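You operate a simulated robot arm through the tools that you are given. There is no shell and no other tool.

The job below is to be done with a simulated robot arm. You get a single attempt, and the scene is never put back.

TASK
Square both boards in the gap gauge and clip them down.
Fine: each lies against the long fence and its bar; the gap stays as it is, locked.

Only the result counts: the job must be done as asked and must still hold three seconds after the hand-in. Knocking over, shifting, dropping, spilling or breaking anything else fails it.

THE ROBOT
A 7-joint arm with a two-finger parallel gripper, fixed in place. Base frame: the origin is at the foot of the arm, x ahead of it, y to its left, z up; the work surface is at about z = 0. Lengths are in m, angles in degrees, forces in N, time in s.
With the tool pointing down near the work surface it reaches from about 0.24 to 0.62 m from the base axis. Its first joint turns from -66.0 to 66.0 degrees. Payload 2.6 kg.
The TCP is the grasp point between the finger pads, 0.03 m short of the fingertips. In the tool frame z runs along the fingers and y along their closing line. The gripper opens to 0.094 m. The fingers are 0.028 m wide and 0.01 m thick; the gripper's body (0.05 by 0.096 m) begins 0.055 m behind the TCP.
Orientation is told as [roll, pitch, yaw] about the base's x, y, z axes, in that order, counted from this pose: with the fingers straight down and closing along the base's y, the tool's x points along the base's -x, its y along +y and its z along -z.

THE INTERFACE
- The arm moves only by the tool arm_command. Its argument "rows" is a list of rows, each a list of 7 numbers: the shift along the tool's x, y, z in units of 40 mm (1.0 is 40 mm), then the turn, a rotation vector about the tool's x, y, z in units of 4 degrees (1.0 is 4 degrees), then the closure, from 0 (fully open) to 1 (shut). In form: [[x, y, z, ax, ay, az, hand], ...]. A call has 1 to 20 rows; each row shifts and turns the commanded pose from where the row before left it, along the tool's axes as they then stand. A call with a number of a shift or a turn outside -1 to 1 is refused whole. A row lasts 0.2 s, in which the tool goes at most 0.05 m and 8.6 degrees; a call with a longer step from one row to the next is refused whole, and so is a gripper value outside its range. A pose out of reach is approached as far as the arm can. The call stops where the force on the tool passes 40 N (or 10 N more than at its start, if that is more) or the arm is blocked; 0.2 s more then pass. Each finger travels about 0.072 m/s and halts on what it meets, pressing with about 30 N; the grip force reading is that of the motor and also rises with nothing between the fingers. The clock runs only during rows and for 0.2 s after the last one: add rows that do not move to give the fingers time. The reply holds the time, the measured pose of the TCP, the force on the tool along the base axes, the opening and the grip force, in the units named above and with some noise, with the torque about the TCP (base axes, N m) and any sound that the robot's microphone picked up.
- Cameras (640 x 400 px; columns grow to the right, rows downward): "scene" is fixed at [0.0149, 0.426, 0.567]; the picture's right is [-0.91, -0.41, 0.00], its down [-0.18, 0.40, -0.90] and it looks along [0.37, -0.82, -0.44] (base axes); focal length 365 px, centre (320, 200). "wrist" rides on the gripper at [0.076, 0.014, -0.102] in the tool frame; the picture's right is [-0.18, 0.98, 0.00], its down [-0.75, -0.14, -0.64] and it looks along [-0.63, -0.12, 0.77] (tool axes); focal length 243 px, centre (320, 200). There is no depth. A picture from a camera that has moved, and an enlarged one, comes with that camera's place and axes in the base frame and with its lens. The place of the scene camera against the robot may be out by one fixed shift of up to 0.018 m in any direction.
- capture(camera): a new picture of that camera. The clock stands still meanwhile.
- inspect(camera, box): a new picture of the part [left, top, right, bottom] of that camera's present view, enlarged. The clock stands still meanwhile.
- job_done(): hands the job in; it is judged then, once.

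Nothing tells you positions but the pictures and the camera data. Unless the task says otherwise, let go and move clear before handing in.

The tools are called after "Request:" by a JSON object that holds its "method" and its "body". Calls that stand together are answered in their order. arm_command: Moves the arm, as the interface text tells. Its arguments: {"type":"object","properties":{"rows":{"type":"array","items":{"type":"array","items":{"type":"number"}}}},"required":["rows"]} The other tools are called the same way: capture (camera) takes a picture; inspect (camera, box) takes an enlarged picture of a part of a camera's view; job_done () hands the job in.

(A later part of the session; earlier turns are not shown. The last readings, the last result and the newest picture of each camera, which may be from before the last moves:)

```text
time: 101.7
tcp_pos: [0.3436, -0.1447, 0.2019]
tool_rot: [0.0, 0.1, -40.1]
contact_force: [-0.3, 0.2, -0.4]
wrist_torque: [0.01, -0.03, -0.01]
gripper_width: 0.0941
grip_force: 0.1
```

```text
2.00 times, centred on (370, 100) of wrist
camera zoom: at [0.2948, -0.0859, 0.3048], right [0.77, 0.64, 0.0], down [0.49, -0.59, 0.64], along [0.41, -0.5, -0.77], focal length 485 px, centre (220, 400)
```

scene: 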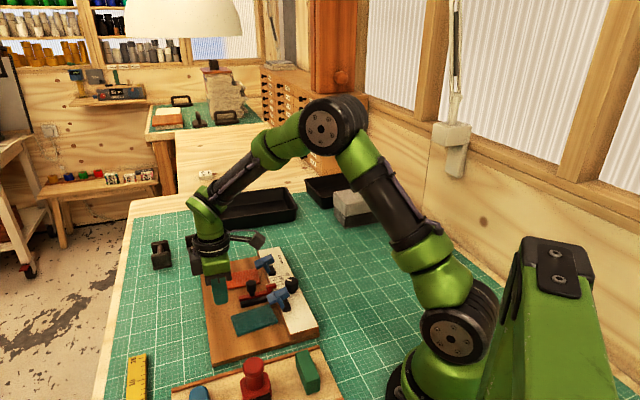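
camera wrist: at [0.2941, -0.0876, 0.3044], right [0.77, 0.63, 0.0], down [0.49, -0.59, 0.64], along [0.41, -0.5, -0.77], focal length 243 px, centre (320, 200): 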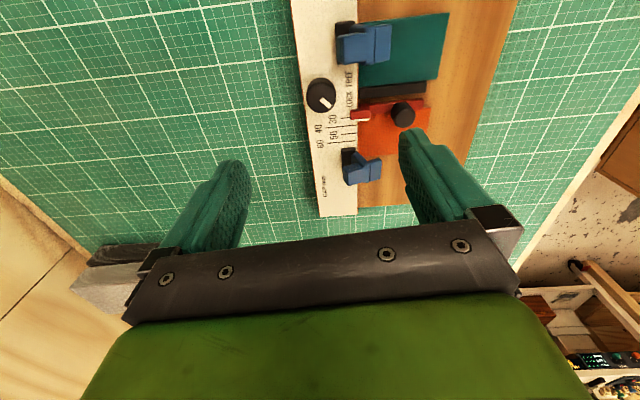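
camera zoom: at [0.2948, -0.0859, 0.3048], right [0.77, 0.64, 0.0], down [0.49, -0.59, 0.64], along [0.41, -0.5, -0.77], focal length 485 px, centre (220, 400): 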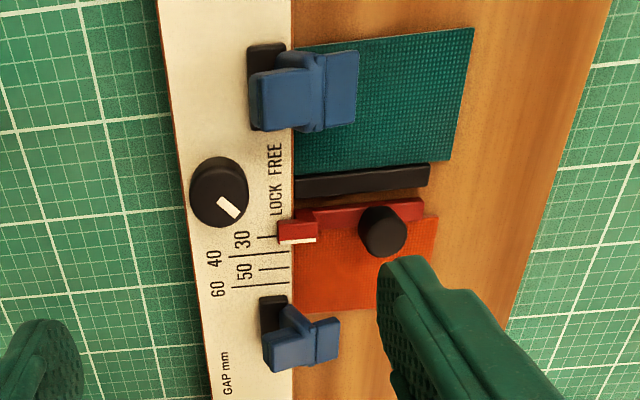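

The knob is back at its original LOCK position and the pointer is unchanged. Now I'll study the clips' profile from here before operating them.

Request:
{"method": "inspect", "body": {"camera": "wrist", "box": [325, 5, 405, 75]}}

Request:
{"method": "inspect", "body": {"camera": "wrist", "box": [330, 130, 400, 200]}}

Request:
{"method": "inspect", "body": {"camera": "scene", "box": [270, 280, 300, 310]}}

Request:
{"method": "inspect", "body": {"camera": "scene", "box": [250, 250, 280, 280]}}

```text
5.71 times, centred on (365, 40) of wrist
camera zoom: at [0.2948, -0.0859, 0.3048], right [0.77, 0.64, 0.0], down [0.49, -0.59, 0.64], along [0.41, -0.5, -0.77], focal length 1386 px, centre (63, 1114)
```

zoom: 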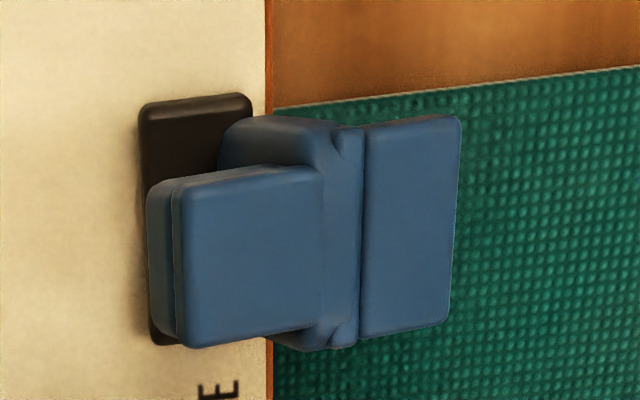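

```text
5.71 times, centred on (365, 165) of wrist
camera zoom: at [0.2948, -0.0859, 0.3048], right [0.77, 0.64, 0.0], down [0.49, -0.59, 0.64], along [0.41, -0.5, -0.77], focal length 1386 px, centre (63, 400)
```

zoom: 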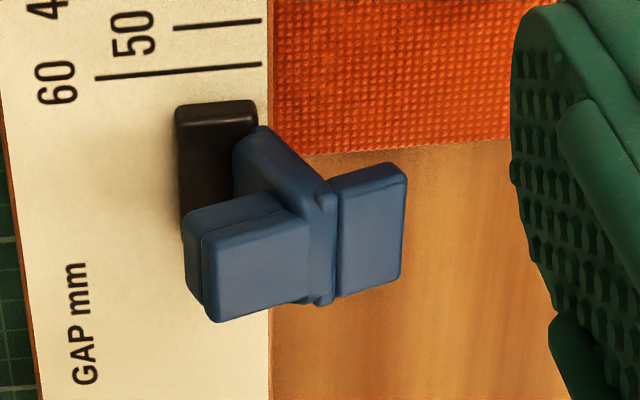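

```text
13.33 times, centred on (285, 295) of scene
camera zoom: at [0.0149, 0.426, 0.567], right [-0.91, -0.41, 0.0], down [-0.18, 0.4, -0.9], along [0.37, -0.82, -0.44], focal length 4870 px, centre (787, -1067)
```

zoom: 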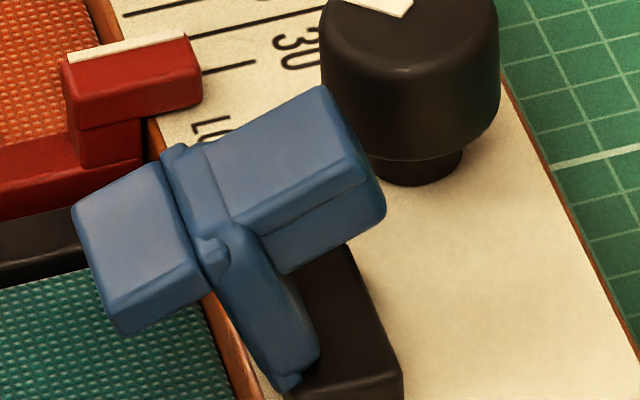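

```text
13.33 times, centred on (265, 265) of scene
camera zoom: at [0.0149, 0.426, 0.567], right [-0.91, -0.41, 0.0], down [-0.18, 0.4, -0.9], along [0.37, -0.82, -0.44], focal length 4870 px, centre (1053, -667)
```

zoom: 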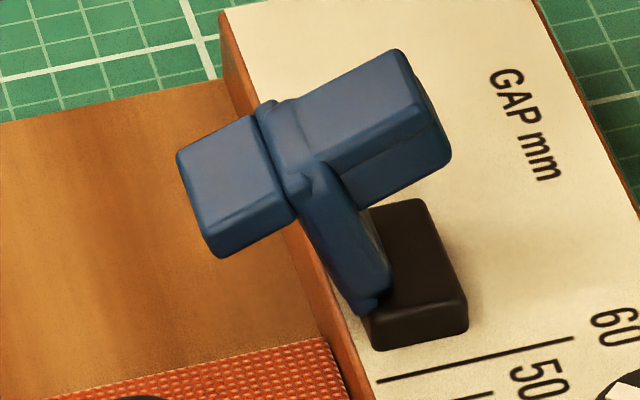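

The clips' handles are centred at about s = -0.306 (green) and s = -0.433 (red), with their fence-side ends at w ≈ 0.158 and z ≈ 0.06–0.075. I'll rotate back to 45°, then push the green handle outward from the fence side.

Request:
{"method": "arm_command", "body": {"rows": [[0, 0, 0, 0, 0, -0.966, 1], [0, 0, 0, 0, 0, -0.966, 1], [0, 0, 0, 0, 0, -0.966, 1], [0, 0, 0, 0, 0, -0.966, 1], [0, 0, 0, 0, 0, -0.966, 1], [0, 0, 0, 0, 0, -0.966, 1], [0, 0, 0, 0, 0, -0.966, 1], [0, 0, 0, 0, 0, -0.966, 1], [0, 0, 0, 0, 0, -0.966, 1], [0, 0, 0, 0, 0, -0.966, 1], [0, 0, 0, 0, 0, -0.966, 1]]}}

Request:
{"method": "arm_command", "body": {"rows": [[0, 0, 0, 0, 0, -0.966, 1], [0, 0, 0, 0, 0, -0.966, 1], [0, 0, 0, 0, 0, -0.966, 1], [0, 0, 0, 0, 0, -0.966, 1], [0, 0, 0, 0, 0, -0.966, 1], [0, 0, 0, 0, 0, -0.966, 1], [0, 0, 0, 0, 0, -0.966, 1], [0, 0, 0, 0, 0, -0.966, 1], [0, 0, 0, 0, 0, -0.966, 1], [0, 0, 0, 0, 0, -0.966, 1], [0, 0, 0, 0, 0, -0.966, 1], [0, 0, 0, 0, 0, 0, 1]]}}

```text
time: 104.1
tcp_pos: [0.3446, -0.1466, 0.2016]
tool_rot: [0.0, 0.0, 2.4]
contact_force: [0.4, -1.0, -0.4]
wrist_torque: [-0.02, -0.02, 0.03]
gripper_width: 0.0
grip_force: 29.6
```

```text
time: 106.7
tcp_pos: [0.3427, -0.1457, 0.2007]
tool_rot: [0.0, 0.0, 44.9]
contact_force: [-0.2, 0.0, 0.5]
wrist_torque: [-0.04, -0.01, 0.03]
gripper_width: 0.0001
grip_force: 30.2
```

Now I'll move in behind the green clip's handle and descend beside it.

Request:
{"method": "arm_command", "body": {"rows": [[0.22, 0.5, 0, 0, 0, 0, 1], [0.215, 0.485, 0, 0, 0, 0, 1], [0, 0, 0.9, 0, 0, 0, 1], [0, 0, 0.9, 0, 0, 0, 1], [0, 0, 0.8, 0, 0, 0, 1], [0, 0, 0.42, 0, 0, 0, 1], [0, 0, 0, 0, 0, 0, 1]]}}

Request:
{"method": "inspect", "body": {"camera": "wrist", "box": [160, 0, 480, 200]}}

Request:
{"method": "inspect", "body": {"camera": "scene", "box": [240, 250, 330, 320]}}

```text
time: 108.3
tcp_pos: [0.3044, -0.1307, 0.0798]
tool_rot: [0.0, 0.0, 44.9]
contact_force: [-0.3, 0.3, -0.3]
wrist_torque: [0.02, 0.0, 0.01]
gripper_width: 0.0
grip_force: 30.2
```

```text
2.00 times, centred on (320, 100) of wrist
camera zoom: at [0.2399, -0.1747, 0.183], right [-0.56, 0.83, 0.0], down [0.63, 0.43, 0.64], along [0.53, 0.36, -0.77], focal length 485 px, centre (320, 400)
```

zoom: 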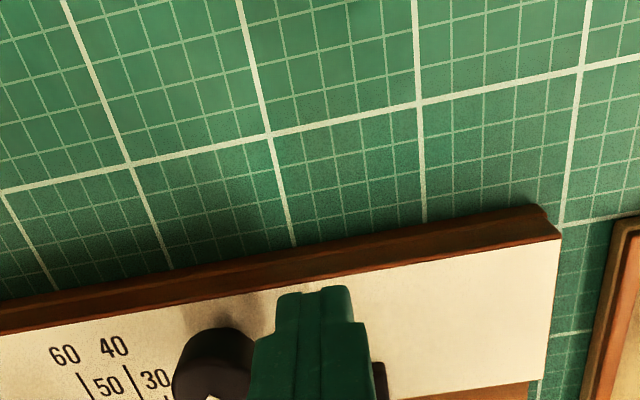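

```text
5.71 times, centred on (285, 285) of scene
camera zoom: at [0.0149, 0.426, 0.567], right [-0.91, -0.41, 0.0], down [-0.18, 0.4, -0.9], along [0.37, -0.82, -0.44], focal length 2087 px, centre (520, -286)
```

zoom: 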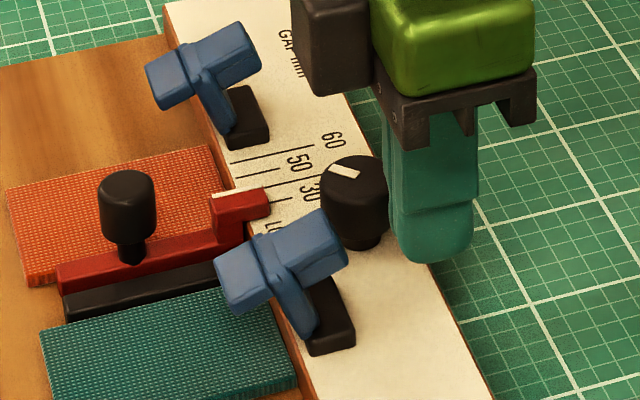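

The finger is lined up behind the green clip handle. I'll push outward in small steps.

Request:
{"method": "arm_command", "body": {"rows": [[-0.1, 0, 0, 0, 0, 0, 1], [-0.1, 0, 0, 0, 0, 0, 1], [-0.1, 0, 0, 0, 0, 0, 1], [-0.1, 0, 0, 0, 0, 0, 1], [-0.05, 0, 0, 0, 0, 0, 1], [-0.05, 0, 0, 0, 0, 0, 1], [-0.05, 0, 0, 0, 0, 0, 1], [-0.05, 0, 0, 0, 0, 0, 1], [0, 0, 0, 0, 0, 0, 1]]}}

Request:
{"method": "inspect", "body": {"camera": "scene", "box": [240, 250, 330, 320]}}

```text
time: 110.3
tcp_pos: [0.3206, -0.1129, 0.0806]
tool_rot: [0.0, 0.0, 44.9]
contact_force: [-0.2, -0.1, 0.0]
wrist_torque: [-0.02, 0.0, 0.02]
gripper_width: 0.0001
grip_force: 29.9
```

```text
5.71 times, centred on (285, 285) of scene
camera zoom: at [0.0149, 0.426, 0.567], right [-0.91, -0.41, 0.0], down [-0.18, 0.4, -0.9], along [0.37, -0.82, -0.44], focal length 2087 px, centre (520, -286)
```

zoom: 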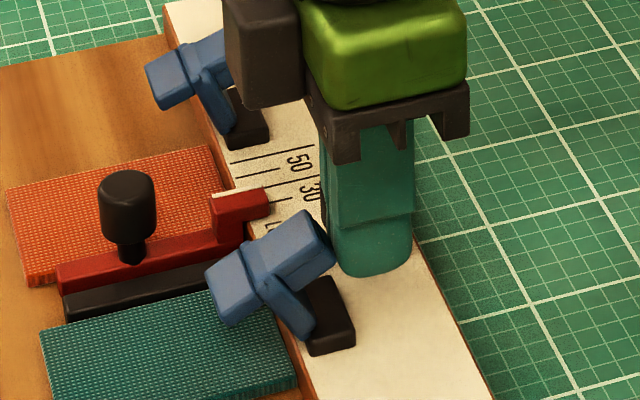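

The clip is tilting over with almost no resistance. I'll continue pushing.

Request:
{"method": "arm_command", "body": {"rows": [[-0.05, 0, 0, 0, 0, 0, 1], [-0.05, 0, 0, 0, 0, 0, 1], [-0.05, 0, 0, 0, 0, 0, 1], [-0.05, 0, 0, 0, 0, 0, 1], [-0.05, 0, 0, 0, 0, 0, 1], [-0.05, 0, 0, 0, 0, 0, 1], [0, 0, 0, 0, 0, 0, 1]]}}

Request:
{"method": "inspect", "body": {"camera": "scene", "box": [240, 250, 330, 320]}}

```text
time: 111.9
tcp_pos: [0.3299, -0.1031, 0.0793]
tool_rot: [0.1, 0.0, 45.0]
contact_force: [0.7, 0.2, -0.4]
wrist_torque: [-0.01, 0.0, 0.03]
gripper_width: 0.0002
grip_force: 30.1
```

```text
5.71 times, centred on (285, 285) of scene
camera zoom: at [0.0149, 0.426, 0.567], right [-0.91, -0.41, 0.0], down [-0.18, 0.4, -0.9], along [0.37, -0.82, -0.44], focal length 2087 px, centre (520, -286)
```

zoom: 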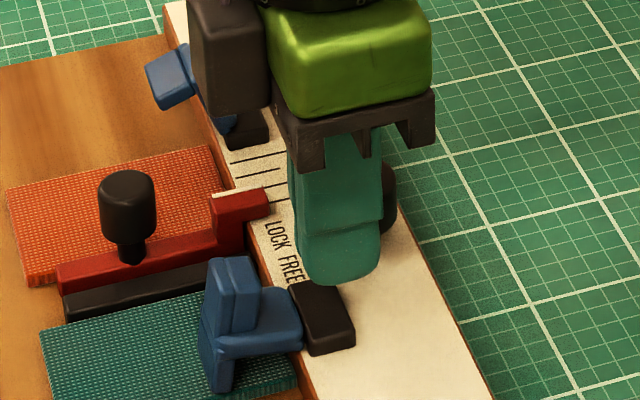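

The clip swung over and its pad now rests on the green board. No click was reported, so I'll look closely before pressing it down.

Request:
{"method": "inspect", "body": {"camera": "scene", "box": [262, 285, 302, 325]}}

Request:
{"method": "inspect", "body": {"camera": "wrist", "box": [160, 0, 480, 200]}}

```text
10.00 times, centred on (282, 305) of scene
camera zoom: at [0.0149, 0.426, 0.567], right [-0.91, -0.41, 0.0], down [-0.18, 0.4, -0.9], along [0.37, -0.82, -0.44], focal length 3652 px, centre (700, -850)
```

zoom: 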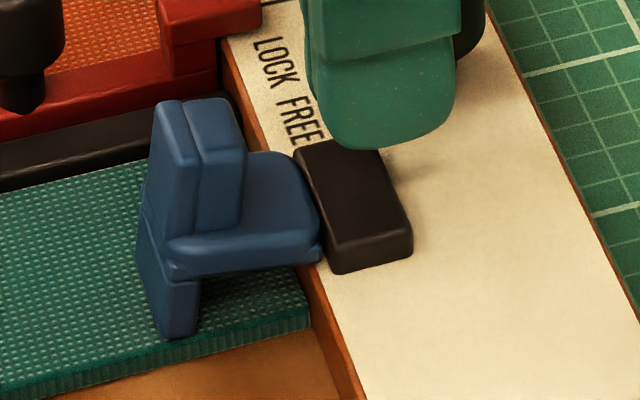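

```text
2.00 times, centred on (320, 100) of wrist
camera zoom: at [0.2658, -0.1491, 0.1836], right [-0.56, 0.83, 0.0], down [0.63, 0.43, 0.64], along [0.53, 0.36, -0.77], focal length 485 px, centre (320, 400)
```

zoom: 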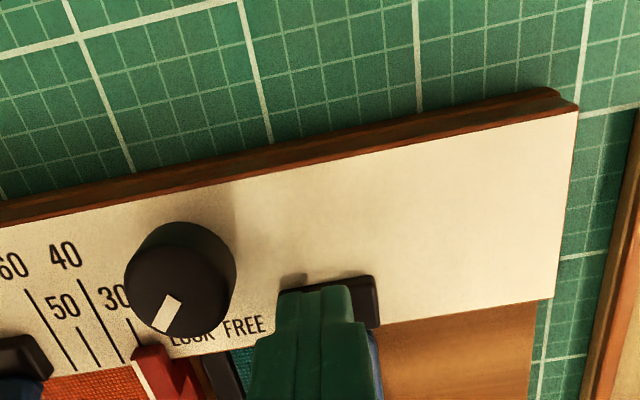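

The pad lies flat on the board with the handle upright. I'll raise up for a view from above, so I can locate the handle for a light downward press.

Request:
{"method": "arm_command", "body": {"rows": [[0.1, 0, -0.5, 0, 0, 0, 1], [0.3, 0, -0.8, 0, 0, 0, 1], [0.3, 0, -0.8, 0, 0, 0, 1], [0, 0, 0, 0, 0, 0, 1]]}}

Request:
{"method": "capture", "body": {"camera": "wrist"}}

Request:
{"method": "inspect", "body": {"camera": "wrist", "box": [240, 60, 400, 160]}}

Request:
{"method": "inspect", "body": {"camera": "scene", "box": [240, 260, 310, 320]}}

```text
time: 112.9
tcp_pos: [0.309, -0.1249, 0.165]
tool_rot: [0.0, 0.0, 44.9]
contact_force: [-0.4, 0.3, -0.2]
wrist_torque: [0.0, 0.01, 0.0]
gripper_width: 0.0
grip_force: 30.1
```

```text
taken
camera wrist: at [0.2456, -0.1689, 0.2685], right [-0.56, 0.83, 0.0], down [0.63, 0.43, 0.64], along [0.53, 0.36, -0.77], focal length 243 px, centre (320, 200)
```

wrist: 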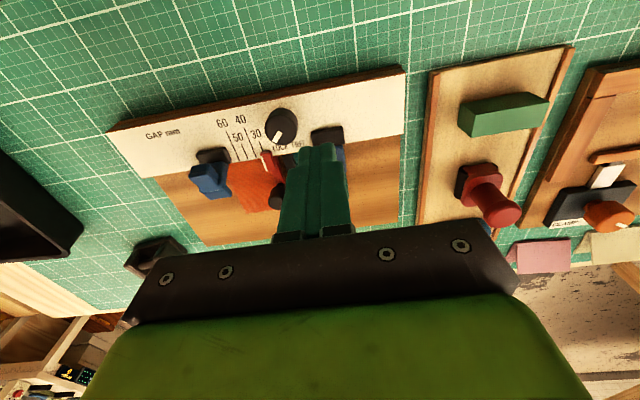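

```text
4.00 times, centred on (320, 110) of wrist
camera zoom: at [0.2456, -0.1689, 0.2685], right [-0.56, 0.83, 0.0], down [0.63, 0.43, 0.64], along [0.53, 0.36, -0.77], focal length 970 px, centre (320, 560)
```

zoom: 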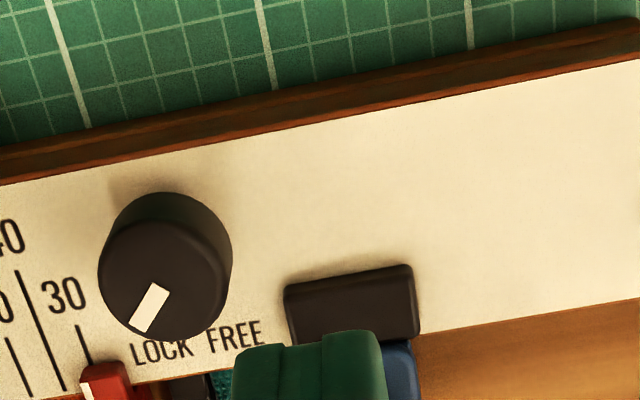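

```text
6.67 times, centred on (275, 290) of scene
camera zoom: at [0.0149, 0.426, 0.567], right [-0.91, -0.41, 0.0], down [-0.18, 0.4, -0.9], along [0.37, -0.82, -0.44], focal length 2435 px, centre (620, -400)
```

zoom: 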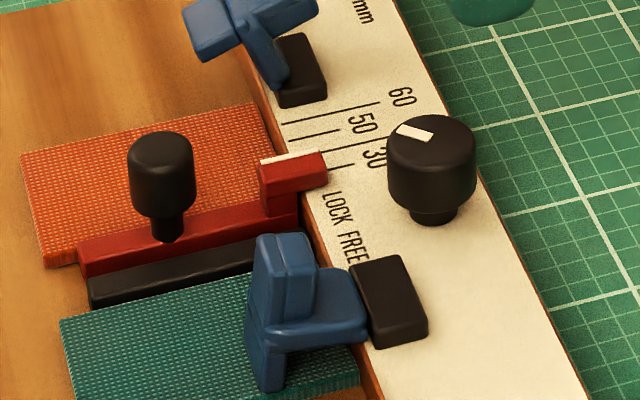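

The clip stays down by itself. I'll press lightly straight down on its handle top (about w ≈ 0.198, z ≈ 0.062) to make sure it's fully home.

Request:
{"method": "arm_command", "body": {"rows": [[-0.875, 0, 0, 0, 0, 0, 1], [-0.85, 0, 0, 0, 0, 0, 1], [0, 0, 0.6, 0, 0, 0, 1], [0, 0, 0.6, 0, 0, 0, 1], [0, 0, 0.3, 0, 0, 0, 1], [0, 0, 0, 0, 0, 0, 1]]}}

Request:
{"method": "inspect", "body": {"camera": "wrist", "box": [160, 0, 480, 200]}}

Request:
{"method": "inspect", "body": {"camera": "scene", "box": [240, 260, 310, 320]}}

```text
time: 114.3
tcp_pos: [0.3562, -0.0752, 0.1058]
tool_rot: [0.0, 0.1, 44.9]
contact_force: [0.7, 0.1, -0.3]
wrist_torque: [-0.03, 0.01, 0.01]
gripper_width: 0.0001
grip_force: 29.8
```

```text
2.00 times, centred on (320, 100) of wrist
camera zoom: at [0.2938, -0.1198, 0.2081], right [-0.56, 0.83, 0.0], down [0.63, 0.43, 0.64], along [0.53, 0.36, -0.77], focal length 485 px, centre (320, 400)
```

zoom: 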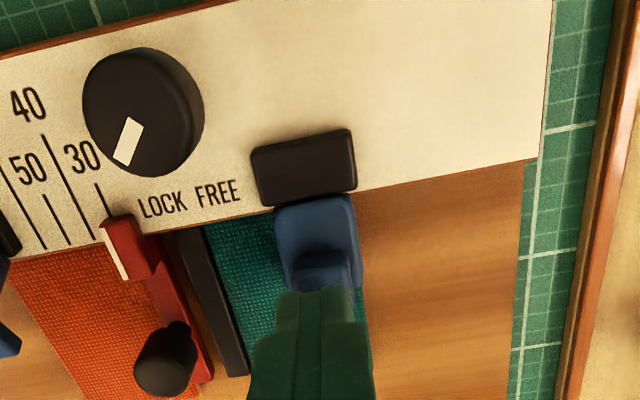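

```text
6.67 times, centred on (275, 290) of scene
camera zoom: at [0.0149, 0.426, 0.567], right [-0.91, -0.41, 0.0], down [-0.18, 0.4, -0.9], along [0.37, -0.82, -0.44], focal length 2435 px, centre (620, -400)
```

zoom: 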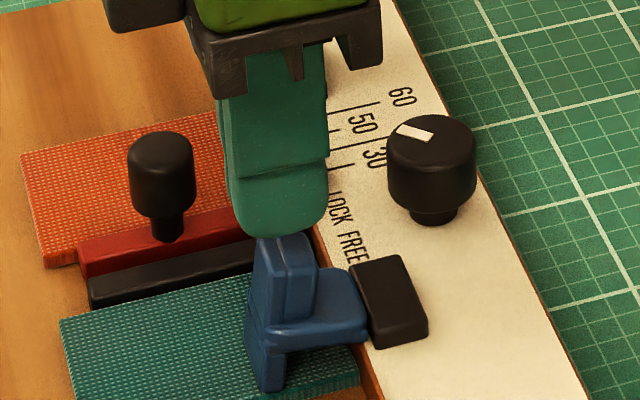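

The finger is directly above the handle. I'll come down slowly until I feel it.

Request:
{"method": "arm_command", "body": {"rows": [[0, 0, 0.05, 0, 0, 0, 1], [0, 0, 0.05, 0, 0, 0, 1], [0, 0, 0.05, 0, 0, 0, 1], [0, 0, 0.05, 0, 0, 0, 1], [0, 0, 0.025, 0, 0, 0, 1], [0, 0, 0.025, 0, 0, 0, 1], [0, 0, 0, 0, 0, 0, 1]]}}

Request:
{"method": "inspect", "body": {"camera": "scene", "box": [240, 260, 310, 320]}}

```text
time: 115.9
tcp_pos: [0.3579, -0.0753, 0.0929]
tool_rot: [0.0, 0.0, 44.9]
contact_force: [-0.2, 0.3, -0.1]
wrist_torque: [-0.02, -0.03, -0.01]
gripper_width: 0.0001
grip_force: 30.2
```

```text
6.67 times, centred on (275, 290) of scene
camera zoom: at [0.0149, 0.426, 0.567], right [-0.91, -0.41, 0.0], down [-0.18, 0.4, -0.9], along [0.37, -0.82, -0.44], focal length 2435 px, centre (620, -400)
```

zoom: 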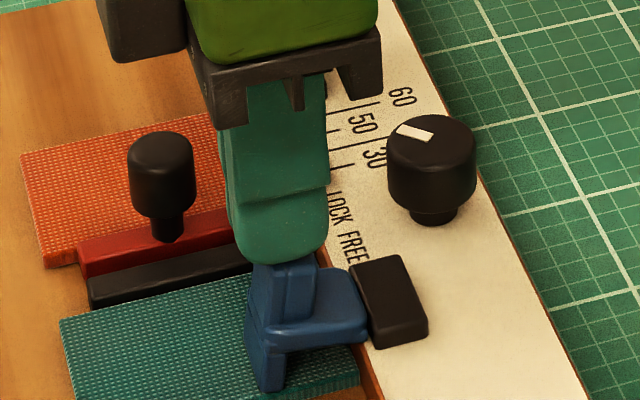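

Not touching yet. I'll continue down in 1 mm steps.

Request:
{"method": "arm_command", "body": {"rows": [[0, 0, 0.025, 0, 0, 0, 1], [0, 0, 0.025, 0, 0, 0, 1], [0, 0, 0.025, 0, 0, 0, 1], [0, 0, 0, 0, 0, 0, 1]]}}

Request:
{"method": "arm_command", "body": {"rows": [[0, 0, 0.025, 0, 0, 0, 1], [0, 0, 0.025, 0, 0, 0, 1], [0, 0, 0, 0, 0, 0, 1]]}}

```text
time: 116.9
tcp_pos: [0.3583, -0.0752, 0.0916]
tool_rot: [0.0, -0.2, 44.9]
contact_force: [-4.6, 5.0, 24.3]
wrist_torque: [0.23, 0.16, -0.02]
gripper_width: 0.0001
grip_force: 30.5
```

```text
time: 117.3
tcp_pos: [0.359, -0.0747, 0.0925]
tool_rot: [-0.1, -0.2, 44.8]
contact_force: [-5.5, -0.2, 11.6]
wrist_torque: [0.0, 0.19, 0.07]
gripper_width: 0.0
grip_force: 29.3
stopped in row 2: the force on the tool passed its limit at 43 N (the readings are from after the stop); the commanded pose is now the measured one
```

It took up to 43 N with no give, so the green clip is fully down. I'll lift off and look.

Request:
{"method": "arm_command", "body": {"rows": [[0, 0, -0.2, 0, 0, 0, 1], [0, 0, -0.5, 0, 0, 0, 1], [0, 0, -0.8, 0, 0, 0, 1], [0.7, 0, -0.4, 0, 0, 0, 1], [0.7, 0, 0, 0, 0, 0, 1], [0, 0, 0, 0, 0, 0, 1]]}}

Request:
{"method": "inspect", "body": {"camera": "scene", "box": [220, 260, 320, 330]}}

Request:
{"method": "inspect", "body": {"camera": "wrist", "box": [160, 0, 480, 200]}}

```text
time: 118.7
tcp_pos: [0.3186, -0.1129, 0.1678]
tool_rot: [-0.1, -0.2, 44.9]
contact_force: [0.3, -0.4, -0.3]
wrist_torque: [0.04, 0.01, 0.02]
gripper_width: 0.0
grip_force: 30.0
```

```text
5.71 times, centred on (270, 295) of scene
camera zoom: at [0.0149, 0.426, 0.567], right [-0.91, -0.41, 0.0], down [-0.18, 0.4, -0.9], along [0.37, -0.82, -0.44], focal length 2087 px, centre (606, -343)
```

zoom: 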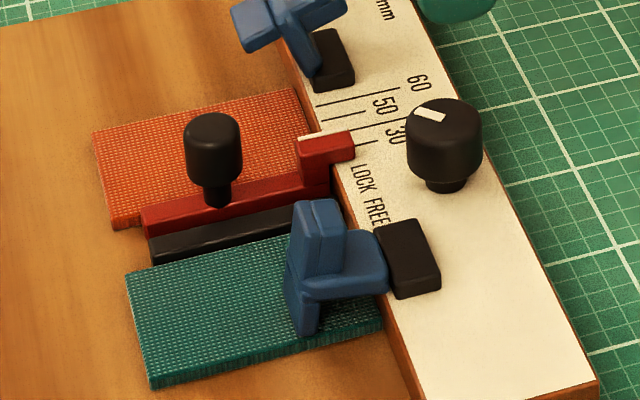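

```text
2.00 times, centred on (320, 100) of wrist
camera zoom: at [0.2548, -0.1587, 0.2716], right [-0.56, 0.83, 0.0], down [0.63, 0.43, 0.64], along [0.53, 0.36, -0.76], focal length 485 px, centre (320, 400)
```

zoom: 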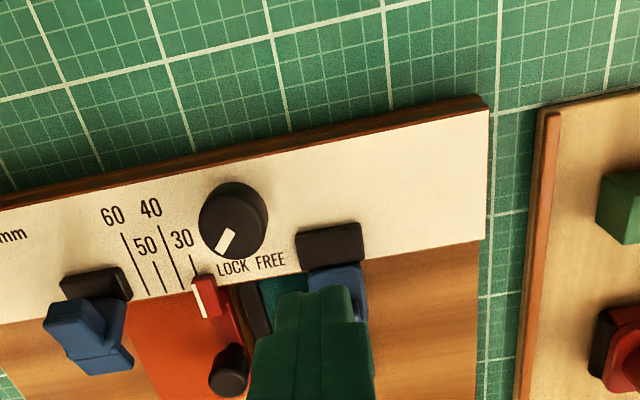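

The green board is seated and clipped. Before the red clip, I'll view the red board's contact lines from above.

Request:
{"method": "arm_command", "body": {"rows": [[-0.67, -0.8, 0, 0, 0, 0, 1], [-0.67, -0.8, 0, 0, 0, 0, 1], [-0.66, -0.775, 0, 0, 0, 0, 1], [0, 0, 0, 0, 0, 0, 1]]}}

Request:
{"method": "inspect", "body": {"camera": "wrist", "box": [200, 0, 440, 140]}}

Request:
{"method": "inspect", "body": {"camera": "wrist", "box": [250, 0, 350, 70]}}

Request:
{"method": "inspect", "body": {"camera": "wrist", "box": [340, 0, 420, 60]}}

```text
time: 119.7
tcp_pos: [0.4419, -0.1247, 0.169]
tool_rot: [-0.1, -0.1, 44.9]
contact_force: [0.2, 0.6, 0.4]
wrist_torque: [-0.03, 0.0, -0.02]
gripper_width: 0.0
grip_force: 29.9
```

```text
2.67 times, centred on (320, 70) of wrist
camera zoom: at [0.3784, -0.1691, 0.2727], right [-0.56, 0.83, 0.0], down [0.63, 0.43, 0.64], along [0.53, 0.36, -0.76], focal length 647 px, centre (320, 547)
```

zoom: 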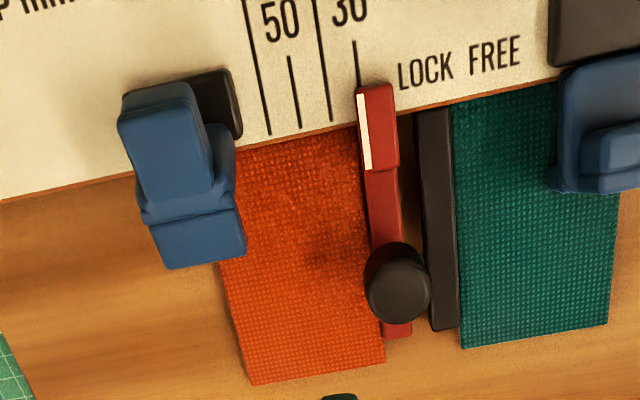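

```text
5.71 times, centred on (300, 35) of wrist
camera zoom: at [0.3784, -0.1691, 0.2727], right [-0.56, 0.83, 0.0], down [0.63, 0.43, 0.64], along [0.53, 0.36, -0.76], focal length 1386 px, centre (434, 1143)
```

zoom: 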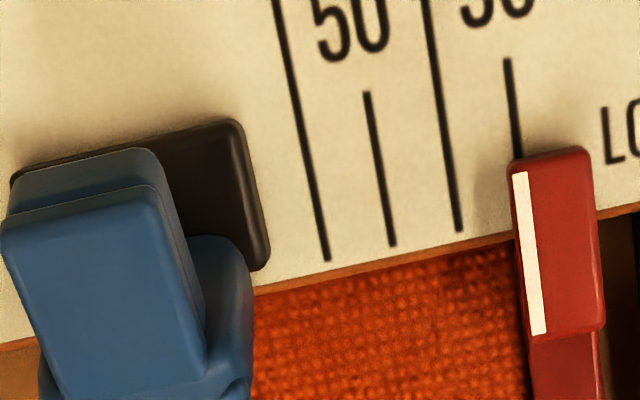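

```text
6.67 times, centred on (380, 30) of wrist
camera zoom: at [0.3784, -0.1691, 0.2727], right [-0.56, 0.83, 0.0], down [0.63, 0.43, 0.64], along [0.53, 0.36, -0.76], focal length 1618 px, centre (-80, 1333)
```

zoom: 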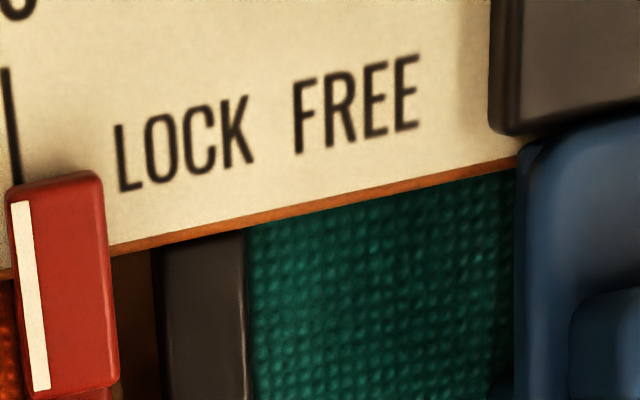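

Both boards look flush to the fence. I'll zoom in on the interface between the red board and the red bar.

Request:
{"method": "inspect", "body": {"camera": "wrist", "box": [325, 50, 355, 80]}}

Request:
{"method": "inspect", "body": {"camera": "wrist", "box": [325, 100, 365, 130]}}

Request:
{"method": "inspect", "body": {"camera": "wrist", "box": [355, 60, 395, 130]}}

```text
13.33 times, centred on (340, 65) of wrist
camera zoom: at [0.3784, -0.1691, 0.2727], right [-0.56, 0.83, 0.0], down [0.63, 0.43, 0.64], along [0.53, 0.36, -0.76], focal length 3235 px, centre (53, 2000)
```

zoom: 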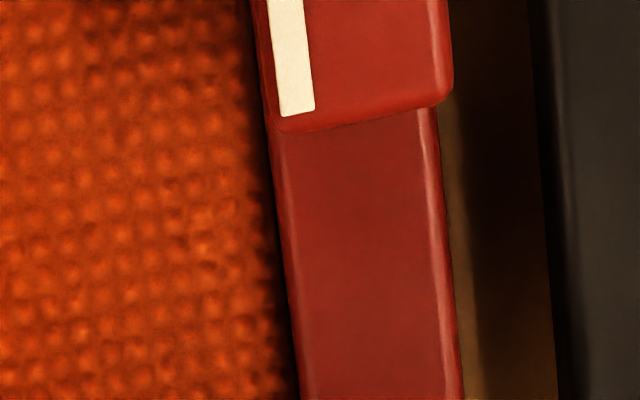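

```text
13.33 times, centred on (345, 115) of wrist
camera zoom: at [0.3784, -0.1691, 0.2727], right [-0.56, 0.83, 0.0], down [0.63, 0.43, 0.64], along [0.53, 0.36, -0.76], focal length 3235 px, centre (-13, 1333)
```

zoom: 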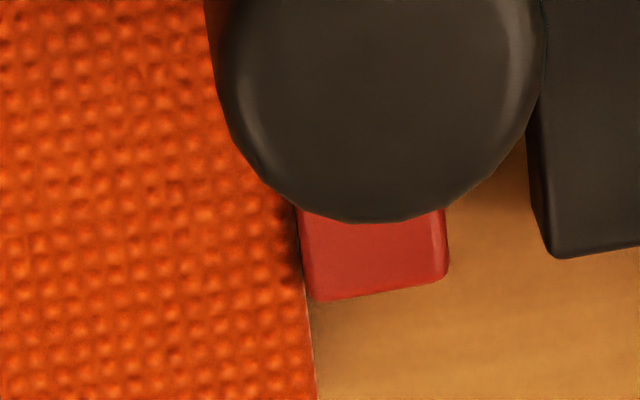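

```text
5.71 times, centred on (375, 95) of wrist
camera zoom: at [0.3784, -0.1691, 0.2727], right [-0.56, 0.83, 0.0], down [0.63, 0.43, 0.64], along [0.53, 0.36, -0.76], focal length 1386 px, centre (6, 800)
```

zoom: 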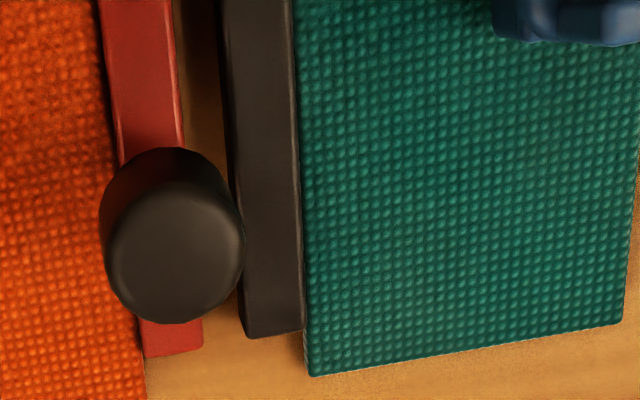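

The red board is flush to its bar too. Now I'll do the red clip the same way: move behind its handle and descend.

Request:
{"method": "arm_command", "body": {"rows": [[0.64, -0.2, 0, 0, 0, 0, 1], [0.64, -0.2, 0, 0, 0, 0, 1], [0.64, -0.2, 0, 0, 0, 0, 1], [0.63, -0.21, 0, 0, 0, 0, 1], [0, 0, 0.8, 0, 0, 0, 1], [0, 0, 0.8, 0, 0, 0, 1], [0, 0, 0.6, 0, 0, 0, 1], [0, 0, 0, 0, 0, 0, 1]]}}

Request:
{"method": "inspect", "body": {"camera": "wrist", "box": [160, 0, 480, 200]}}

Request:
{"method": "inspect", "body": {"camera": "scene", "box": [220, 230, 320, 300]}}

```text
time: 121.5
tcp_pos: [0.3942, -0.2194, 0.0797]
tool_rot: [-0.1, -0.2, 44.9]
contact_force: [0.2, -0.2, -0.7]
wrist_torque: [0.0, 0.0, 0.02]
gripper_width: 0.0
grip_force: 30.5
```

```text
2.00 times, centred on (320, 100) of wrist
camera zoom: at [0.3299, -0.2644, 0.183], right [-0.56, 0.83, 0.0], down [0.63, 0.43, 0.64], along [0.53, 0.36, -0.76], focal length 485 px, centre (320, 400)
```

zoom: 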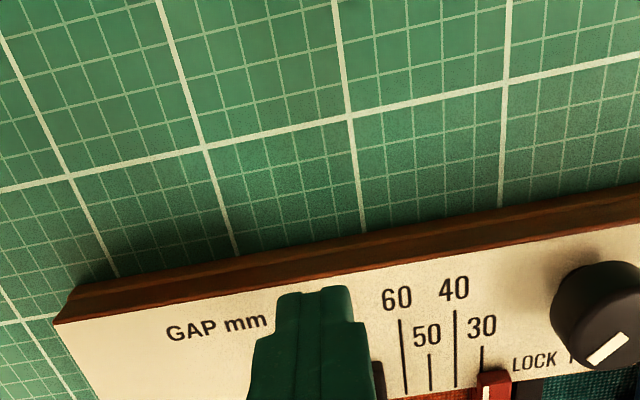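

```text
5.71 times, centred on (270, 265) of scene
camera zoom: at [0.0149, 0.426, 0.567], right [-0.91, -0.41, 0.0], down [-0.18, 0.4, -0.9], along [0.37, -0.82, -0.44], focal length 2087 px, centre (606, -171)
```

zoom: 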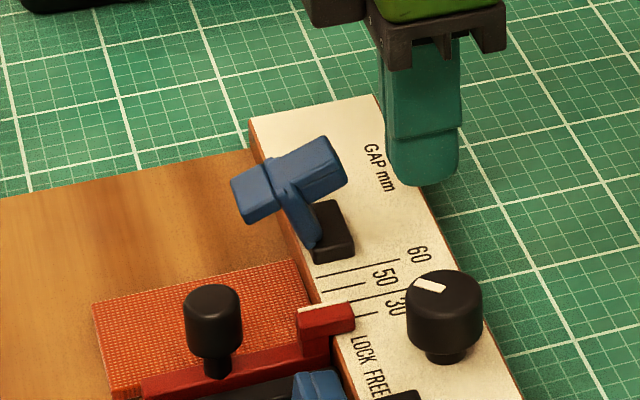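

Lined up behind the red clip's handle. I'll push outward in small steps as before.

Request:
{"method": "arm_command", "body": {"rows": [[-0.1, 0, 0, 0, 0, 0, 1], [-0.1, 0, 0, 0, 0, 0, 1], [-0.1, 0, 0, 0, 0, 0, 1], [-0.1, 0, 0, 0, 0, 0, 1], [-0.05, 0, 0, 0, 0, 0, 1], [-0.05, 0, 0, 0, 0, 0, 1], [-0.05, 0, 0, 0, 0, 0, 1], [-0.05, 0, 0, 0, 0, 0, 1], [0, 0, 0, 0, 0, 0, 1]]}}

Request:
{"method": "inspect", "body": {"camera": "scene", "box": [220, 230, 320, 300]}}

```text
time: 123.5
tcp_pos: [0.4105, -0.2033, 0.0787]
tool_rot: [-0.1, -0.2, 45.0]
contact_force: [-1.2, -0.6, 0.4]
wrist_torque: [-0.01, 0.02, -0.02]
gripper_width: 0.0
grip_force: 30.2
```

```text
5.71 times, centred on (270, 265) of scene
camera zoom: at [0.0149, 0.426, 0.567], right [-0.91, -0.41, 0.0], down [-0.18, 0.4, -0.9], along [0.37, -0.82, -0.44], focal length 2087 px, centre (606, -171)
```

zoom: 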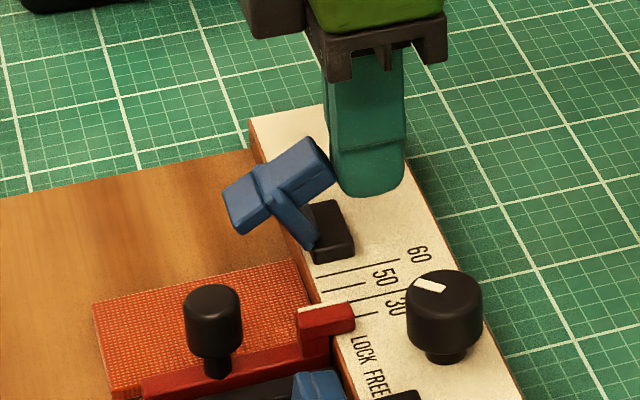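

Request:
{"method": "arm_command", "body": {"rows": [[-0.05, 0, 0, 0, 0, 0, 1], [-0.05, 0, 0, 0, 0, 0, 1], [-0.05, 0, 0, 0, 0, 0, 1], [-0.05, 0, 0, 0, 0, 0, 1], [-0.05, 0, 0, 0, 0, 0, 1], [-0.05, 0, 0, 0, 0, 0, 1], [0, 0, 0, 0, 0, 0, 1]]}}

Request:
{"method": "inspect", "body": {"camera": "scene", "box": [220, 230, 320, 300]}}

```text
time: 125.1
tcp_pos: [0.4194, -0.1943, 0.0795]
tool_rot: [-0.1, -0.3, 44.9]
contact_force: [-0.3, -0.3, -0.2]
wrist_torque: [-0.01, 0.03, 0.06]
gripper_width: 0.0
grip_force: 30.1
```

```text
5.71 times, centred on (270, 265) of scene
camera zoom: at [0.0149, 0.426, 0.567], right [-0.91, -0.41, 0.0], down [-0.18, 0.4, -0.9], along [0.37, -0.82, -0.44], focal length 2087 px, centre (606, -171)
```

zoom: 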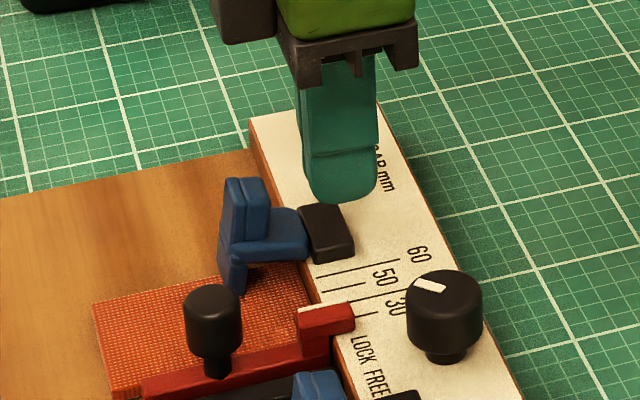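

The red clip swung down as well. I'll check closely how its pad sits on the red board.

Request:
{"method": "inspect", "body": {"camera": "scene", "box": [245, 255, 285, 285]}}

Request:
{"method": "arm_command", "body": {"rows": [[0.1, 0, -0.5, 0, 0, 0, 1], [0.5, 0, -0.8, 0, 0, 0, 1], [0.5, -0.8, -0.6, 0, 0, 0, 1], [0, -0.8, 0, 0, 0, 0, 1], [0, 0, 0, 0, 0, 0, 1]]}}

Request:
{"method": "capture", "body": {"camera": "wrist"}}

```text
13.33 times, centred on (265, 270) of scene
camera zoom: at [0.0149, 0.426, 0.567], right [-0.91, -0.41, 0.0], down [-0.18, 0.4, -0.9], along [0.37, -0.82, -0.44], focal length 4870 px, centre (1053, -733)
```

zoom: 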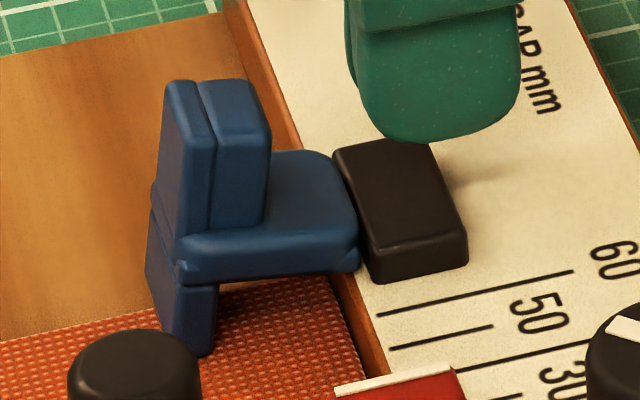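

```text
time: 126.3
tcp_pos: [0.4327, -0.2706, 0.1575]
tool_rot: [-0.1, 0.0, 44.9]
contact_force: [0.1, 0.4, -0.2]
wrist_torque: [0.04, -0.01, 0.02]
gripper_width: 0.0
grip_force: 30.3
```

```text
taken
camera wrist: at [0.3692, -0.3155, 0.2596], right [-0.56, 0.83, 0.0], down [0.63, 0.43, 0.64], along [0.53, 0.36, -0.77], focal length 243 px, centre (320, 200)
```

wrist: 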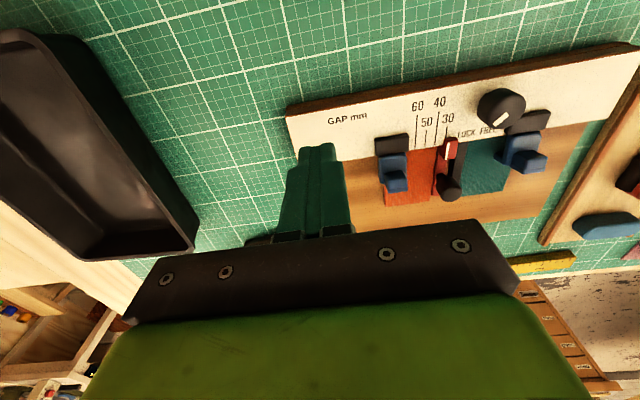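

Request:
{"method": "inspect", "body": {"camera": "wrist", "box": [360, 120, 440, 220]}}

Request:
{"method": "inspect", "body": {"camera": "wrist", "box": [340, 80, 580, 230]}}

```text
4.00 times, centred on (400, 170) of wrist
camera zoom: at [0.3692, -0.3155, 0.2596], right [-0.56, 0.83, 0.0], down [0.63, 0.43, 0.64], along [0.53, 0.36, -0.77], focal length 970 px, centre (0, 320)
```

zoom: 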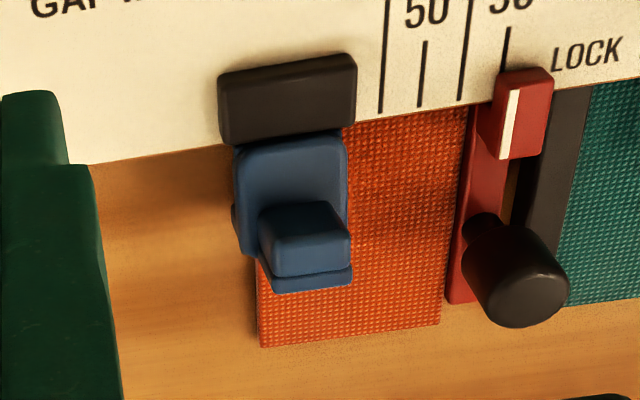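

```text
2.67 times, centred on (460, 155) of wrist
camera zoom: at [0.3692, -0.3155, 0.2596], right [-0.56, 0.83, 0.0], down [0.63, 0.43, 0.64], along [0.53, 0.36, -0.77], focal length 647 px, centre (-53, 320)
```

zoom: 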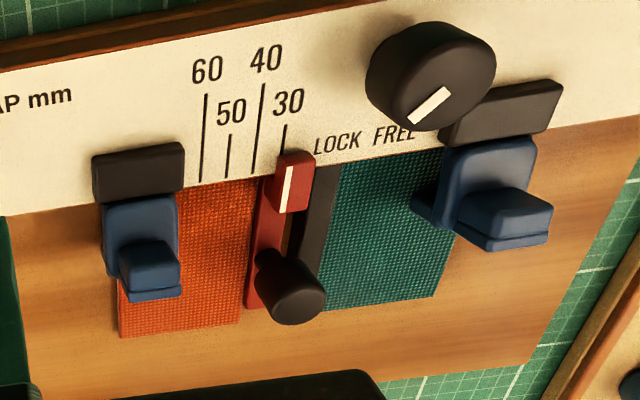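

Both clips are down. I'll give the red one the same light downward press, stopping at modest force.

Request:
{"method": "arm_command", "body": {"rows": [[-0.69, 0.53, 0, 0, 0, 0, 1], [-0.69, 0.53, 0, 0, 0, 0, 1], [-0.68, 0.52, 0, 0, 0, 0, 1], [0, 0, 0.6, 0, 0, 0, 1], [0, 0, 0.6, 0, 0, 0, 1], [0, 0, 0.2, 0, 0, 0, 1], [0, 0, 0, 0, 0, 0, 1]]}}

Request:
{"method": "inspect", "body": {"camera": "scene", "box": [235, 245, 295, 295]}}

Request:
{"method": "inspect", "body": {"camera": "wrist", "box": [220, 60, 420, 200]}}

```text
time: 127.9
tcp_pos: [0.4466, -0.1674, 0.0999]
tool_rot: [0.0, -0.3, 44.9]
contact_force: [0.0, -0.5, 0.2]
wrist_torque: [0.04, 0.02, 0.02]
gripper_width: 0.0001
grip_force: 30.1
```

```text
8.00 times, centred on (265, 270) of scene
camera zoom: at [0.0149, 0.426, 0.567], right [-0.91, -0.41, 0.0], down [-0.18, 0.4, -0.9], along [0.37, -0.82, -0.44], focal length 2922 px, centre (760, -360)
```

zoom: 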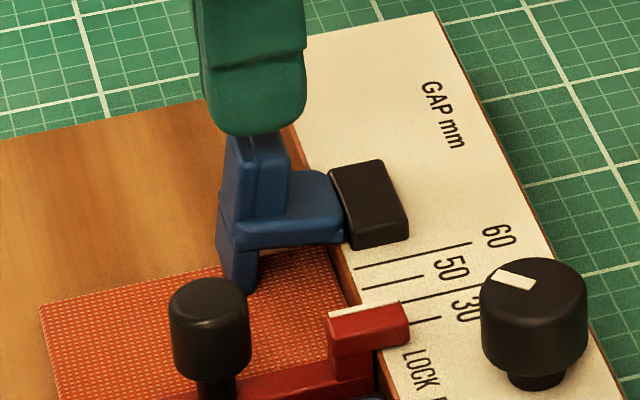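

```text
2.86 times, centred on (320, 130) of wrist
camera zoom: at [0.3832, -0.2122, 0.2032], right [-0.56, 0.83, 0.0], down [0.63, 0.43, 0.64], along [0.53, 0.36, -0.76], focal length 693 px, centre (320, 400)
```

zoom: 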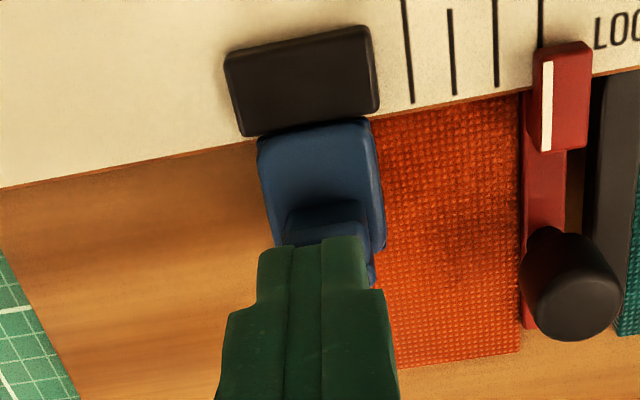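

The finger is right above the red handle. I'll descend in 1 mm steps.

Request:
{"method": "arm_command", "body": {"rows": [[0, 0, 0.025, 0, 0, 0, 1], [0, 0, 0.025, 0, 0, 0, 1], [0, 0, 0.025, 0, 0, 0, 1], [0, 0, 0.025, 0, 0, 0, 1], [0, 0, 0.025, 0, 0, 0, 1], [0, 0, 0.025, 0, 0, 0, 1], [0, 0, 0, 0, 0, 0, 1]]}}

Request:
{"method": "arm_command", "body": {"rows": [[0, 0, 0.02, 0, 0, 0, 1], [0, 0, 0, 0, 0, 0, 1]]}}

```text
time: 129.5
tcp_pos: [0.4466, -0.1688, 0.0953]
tool_rot: [-0.1, -0.2, 44.9]
contact_force: [0.3, -0.6, -0.3]
wrist_torque: [0.04, 0.0, 0.04]
gripper_width: 0.0
grip_force: 30.4
```

```text
time: 130.1
tcp_pos: [0.446, -0.1671, 0.0938]
tool_rot: [-0.1, -0.1, 44.9]
contact_force: [0.0, -0.2, -0.6]
wrist_torque: [-0.01, -0.02, 0.02]
gripper_width: 0.0
grip_force: 29.7
```

Request:
{"method": "arm_command", "body": {"rows": [[0, 0, 0.02, 0, 0, 0, 1], [0, 0, 0.02, 0, 0, 0, 1], [0, 0, 0, 0, 0, 0, 1]]}}

Request:
{"method": "arm_command", "body": {"rows": [[0, 0, 0.015, 0, 0, 0, 1], [0, 0, 0, 0, 0, 0, 1]]}}

```text
time: 130.9
tcp_pos: [0.4478, -0.1679, 0.0925]
tool_rot: [-0.1, -0.2, 44.9]
contact_force: [-3.6, 3.6, 12.1]
wrist_torque: [0.18, 0.13, 0.04]
gripper_width: 0.0
grip_force: 30.2
```

```text
time: 131.5
tcp_pos: [0.4468, -0.1677, 0.0929]
tool_rot: [-0.1, -0.2, 44.9]
contact_force: [-7.5, 6.9, 24.9]
wrist_torque: [0.29, 0.18, 0.03]
gripper_width: 0.0
grip_force: 29.9
```

It's firm at 25 N at the same height as the green clip, so it's fully down. I'll lift off and make final checks.

Request:
{"method": "arm_command", "body": {"rows": [[0, 0, -0.05, 0, 0, 0, 1], [0, 0, -0.3, 0, 0, 0, 1], [0, 0, -0.8, 0, 0, 0, 1], [0, 0, -0.8, 0, 0, 0, 1], [0.6, 0.5, -0.7, 0, 0, 0, 1], [0.6, 0.5, 0, 0, 0, 0, 0.5], [0.6, 0.5, 0, 0, 0, 0, 0], [0, 0, 0, 0, 0, 0, 0]]}}

Request:
{"method": "capture", "body": {"camera": "wrist"}}

Request:
{"method": "inspect", "body": {"camera": "scene", "box": [220, 240, 320, 340]}}

Request:
{"method": "inspect", "body": {"camera": "scene", "box": [276, 276, 296, 296]}}

Request:
{"method": "inspect", "body": {"camera": "scene", "box": [245, 245, 295, 295]}}

```text
time: 133.3
tcp_pos: [0.352, -0.1763, 0.1971]
tool_rot: [-0.1, -0.1, 44.9]
contact_force: [0.4, 0.6, -0.6]
wrist_torque: [-0.01, 0.0, 0.01]
gripper_width: 0.0938
grip_force: 0.0
```

```text
taken
camera wrist: at [0.2883, -0.2208, 0.3005], right [-0.56, 0.83, 0.0], down [0.63, 0.43, 0.64], along [0.53, 0.36, -0.76], focal length 243 px, centre (320, 200)
```

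wrist: 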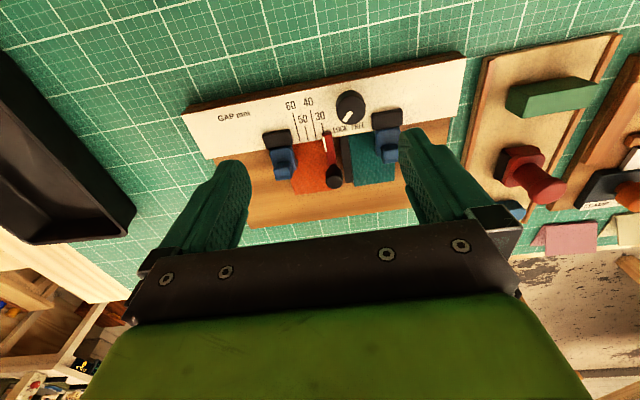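

```text
4.00 times, centred on (270, 290) of scene
camera zoom: at [0.0149, 0.426, 0.567], right [-0.91, -0.41, 0.0], down [-0.18, 0.4, -0.9], along [0.37, -0.82, -0.44], focal length 1461 px, centre (520, -160)
```

zoom: 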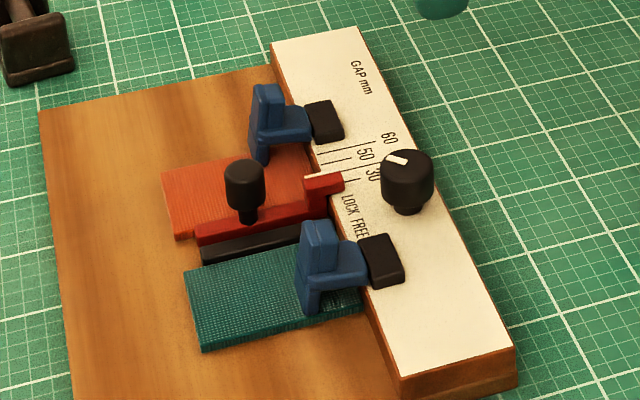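

```text
16.00 times, centred on (286, 286) of scene
camera zoom: at [0.0149, 0.426, 0.567], right [-0.91, -0.41, 0.0], down [-0.18, 0.4, -0.9], along [0.37, -0.82, -0.44], focal length 5844 px, centre (864, -1176)
```

zoom: 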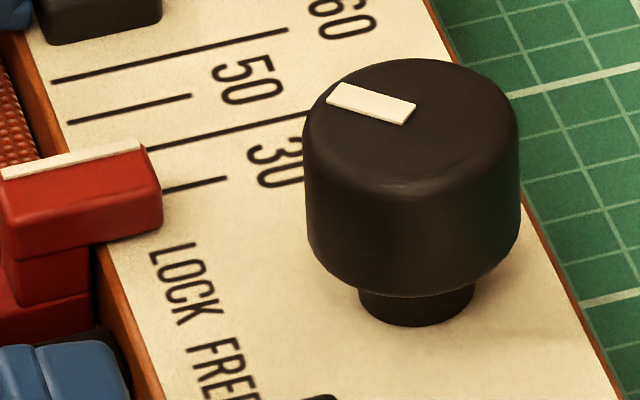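

```text
8.00 times, centred on (270, 270) of scene
camera zoom: at [0.0149, 0.426, 0.567], right [-0.91, -0.41, 0.0], down [-0.18, 0.4, -0.9], along [0.37, -0.82, -0.44], focal length 2922 px, centre (720, -360)
```

zoom: 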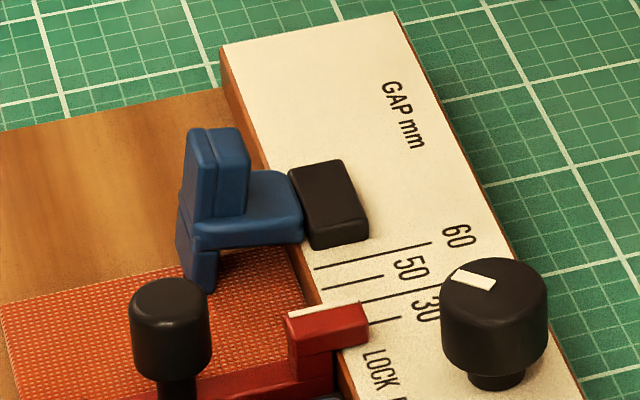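

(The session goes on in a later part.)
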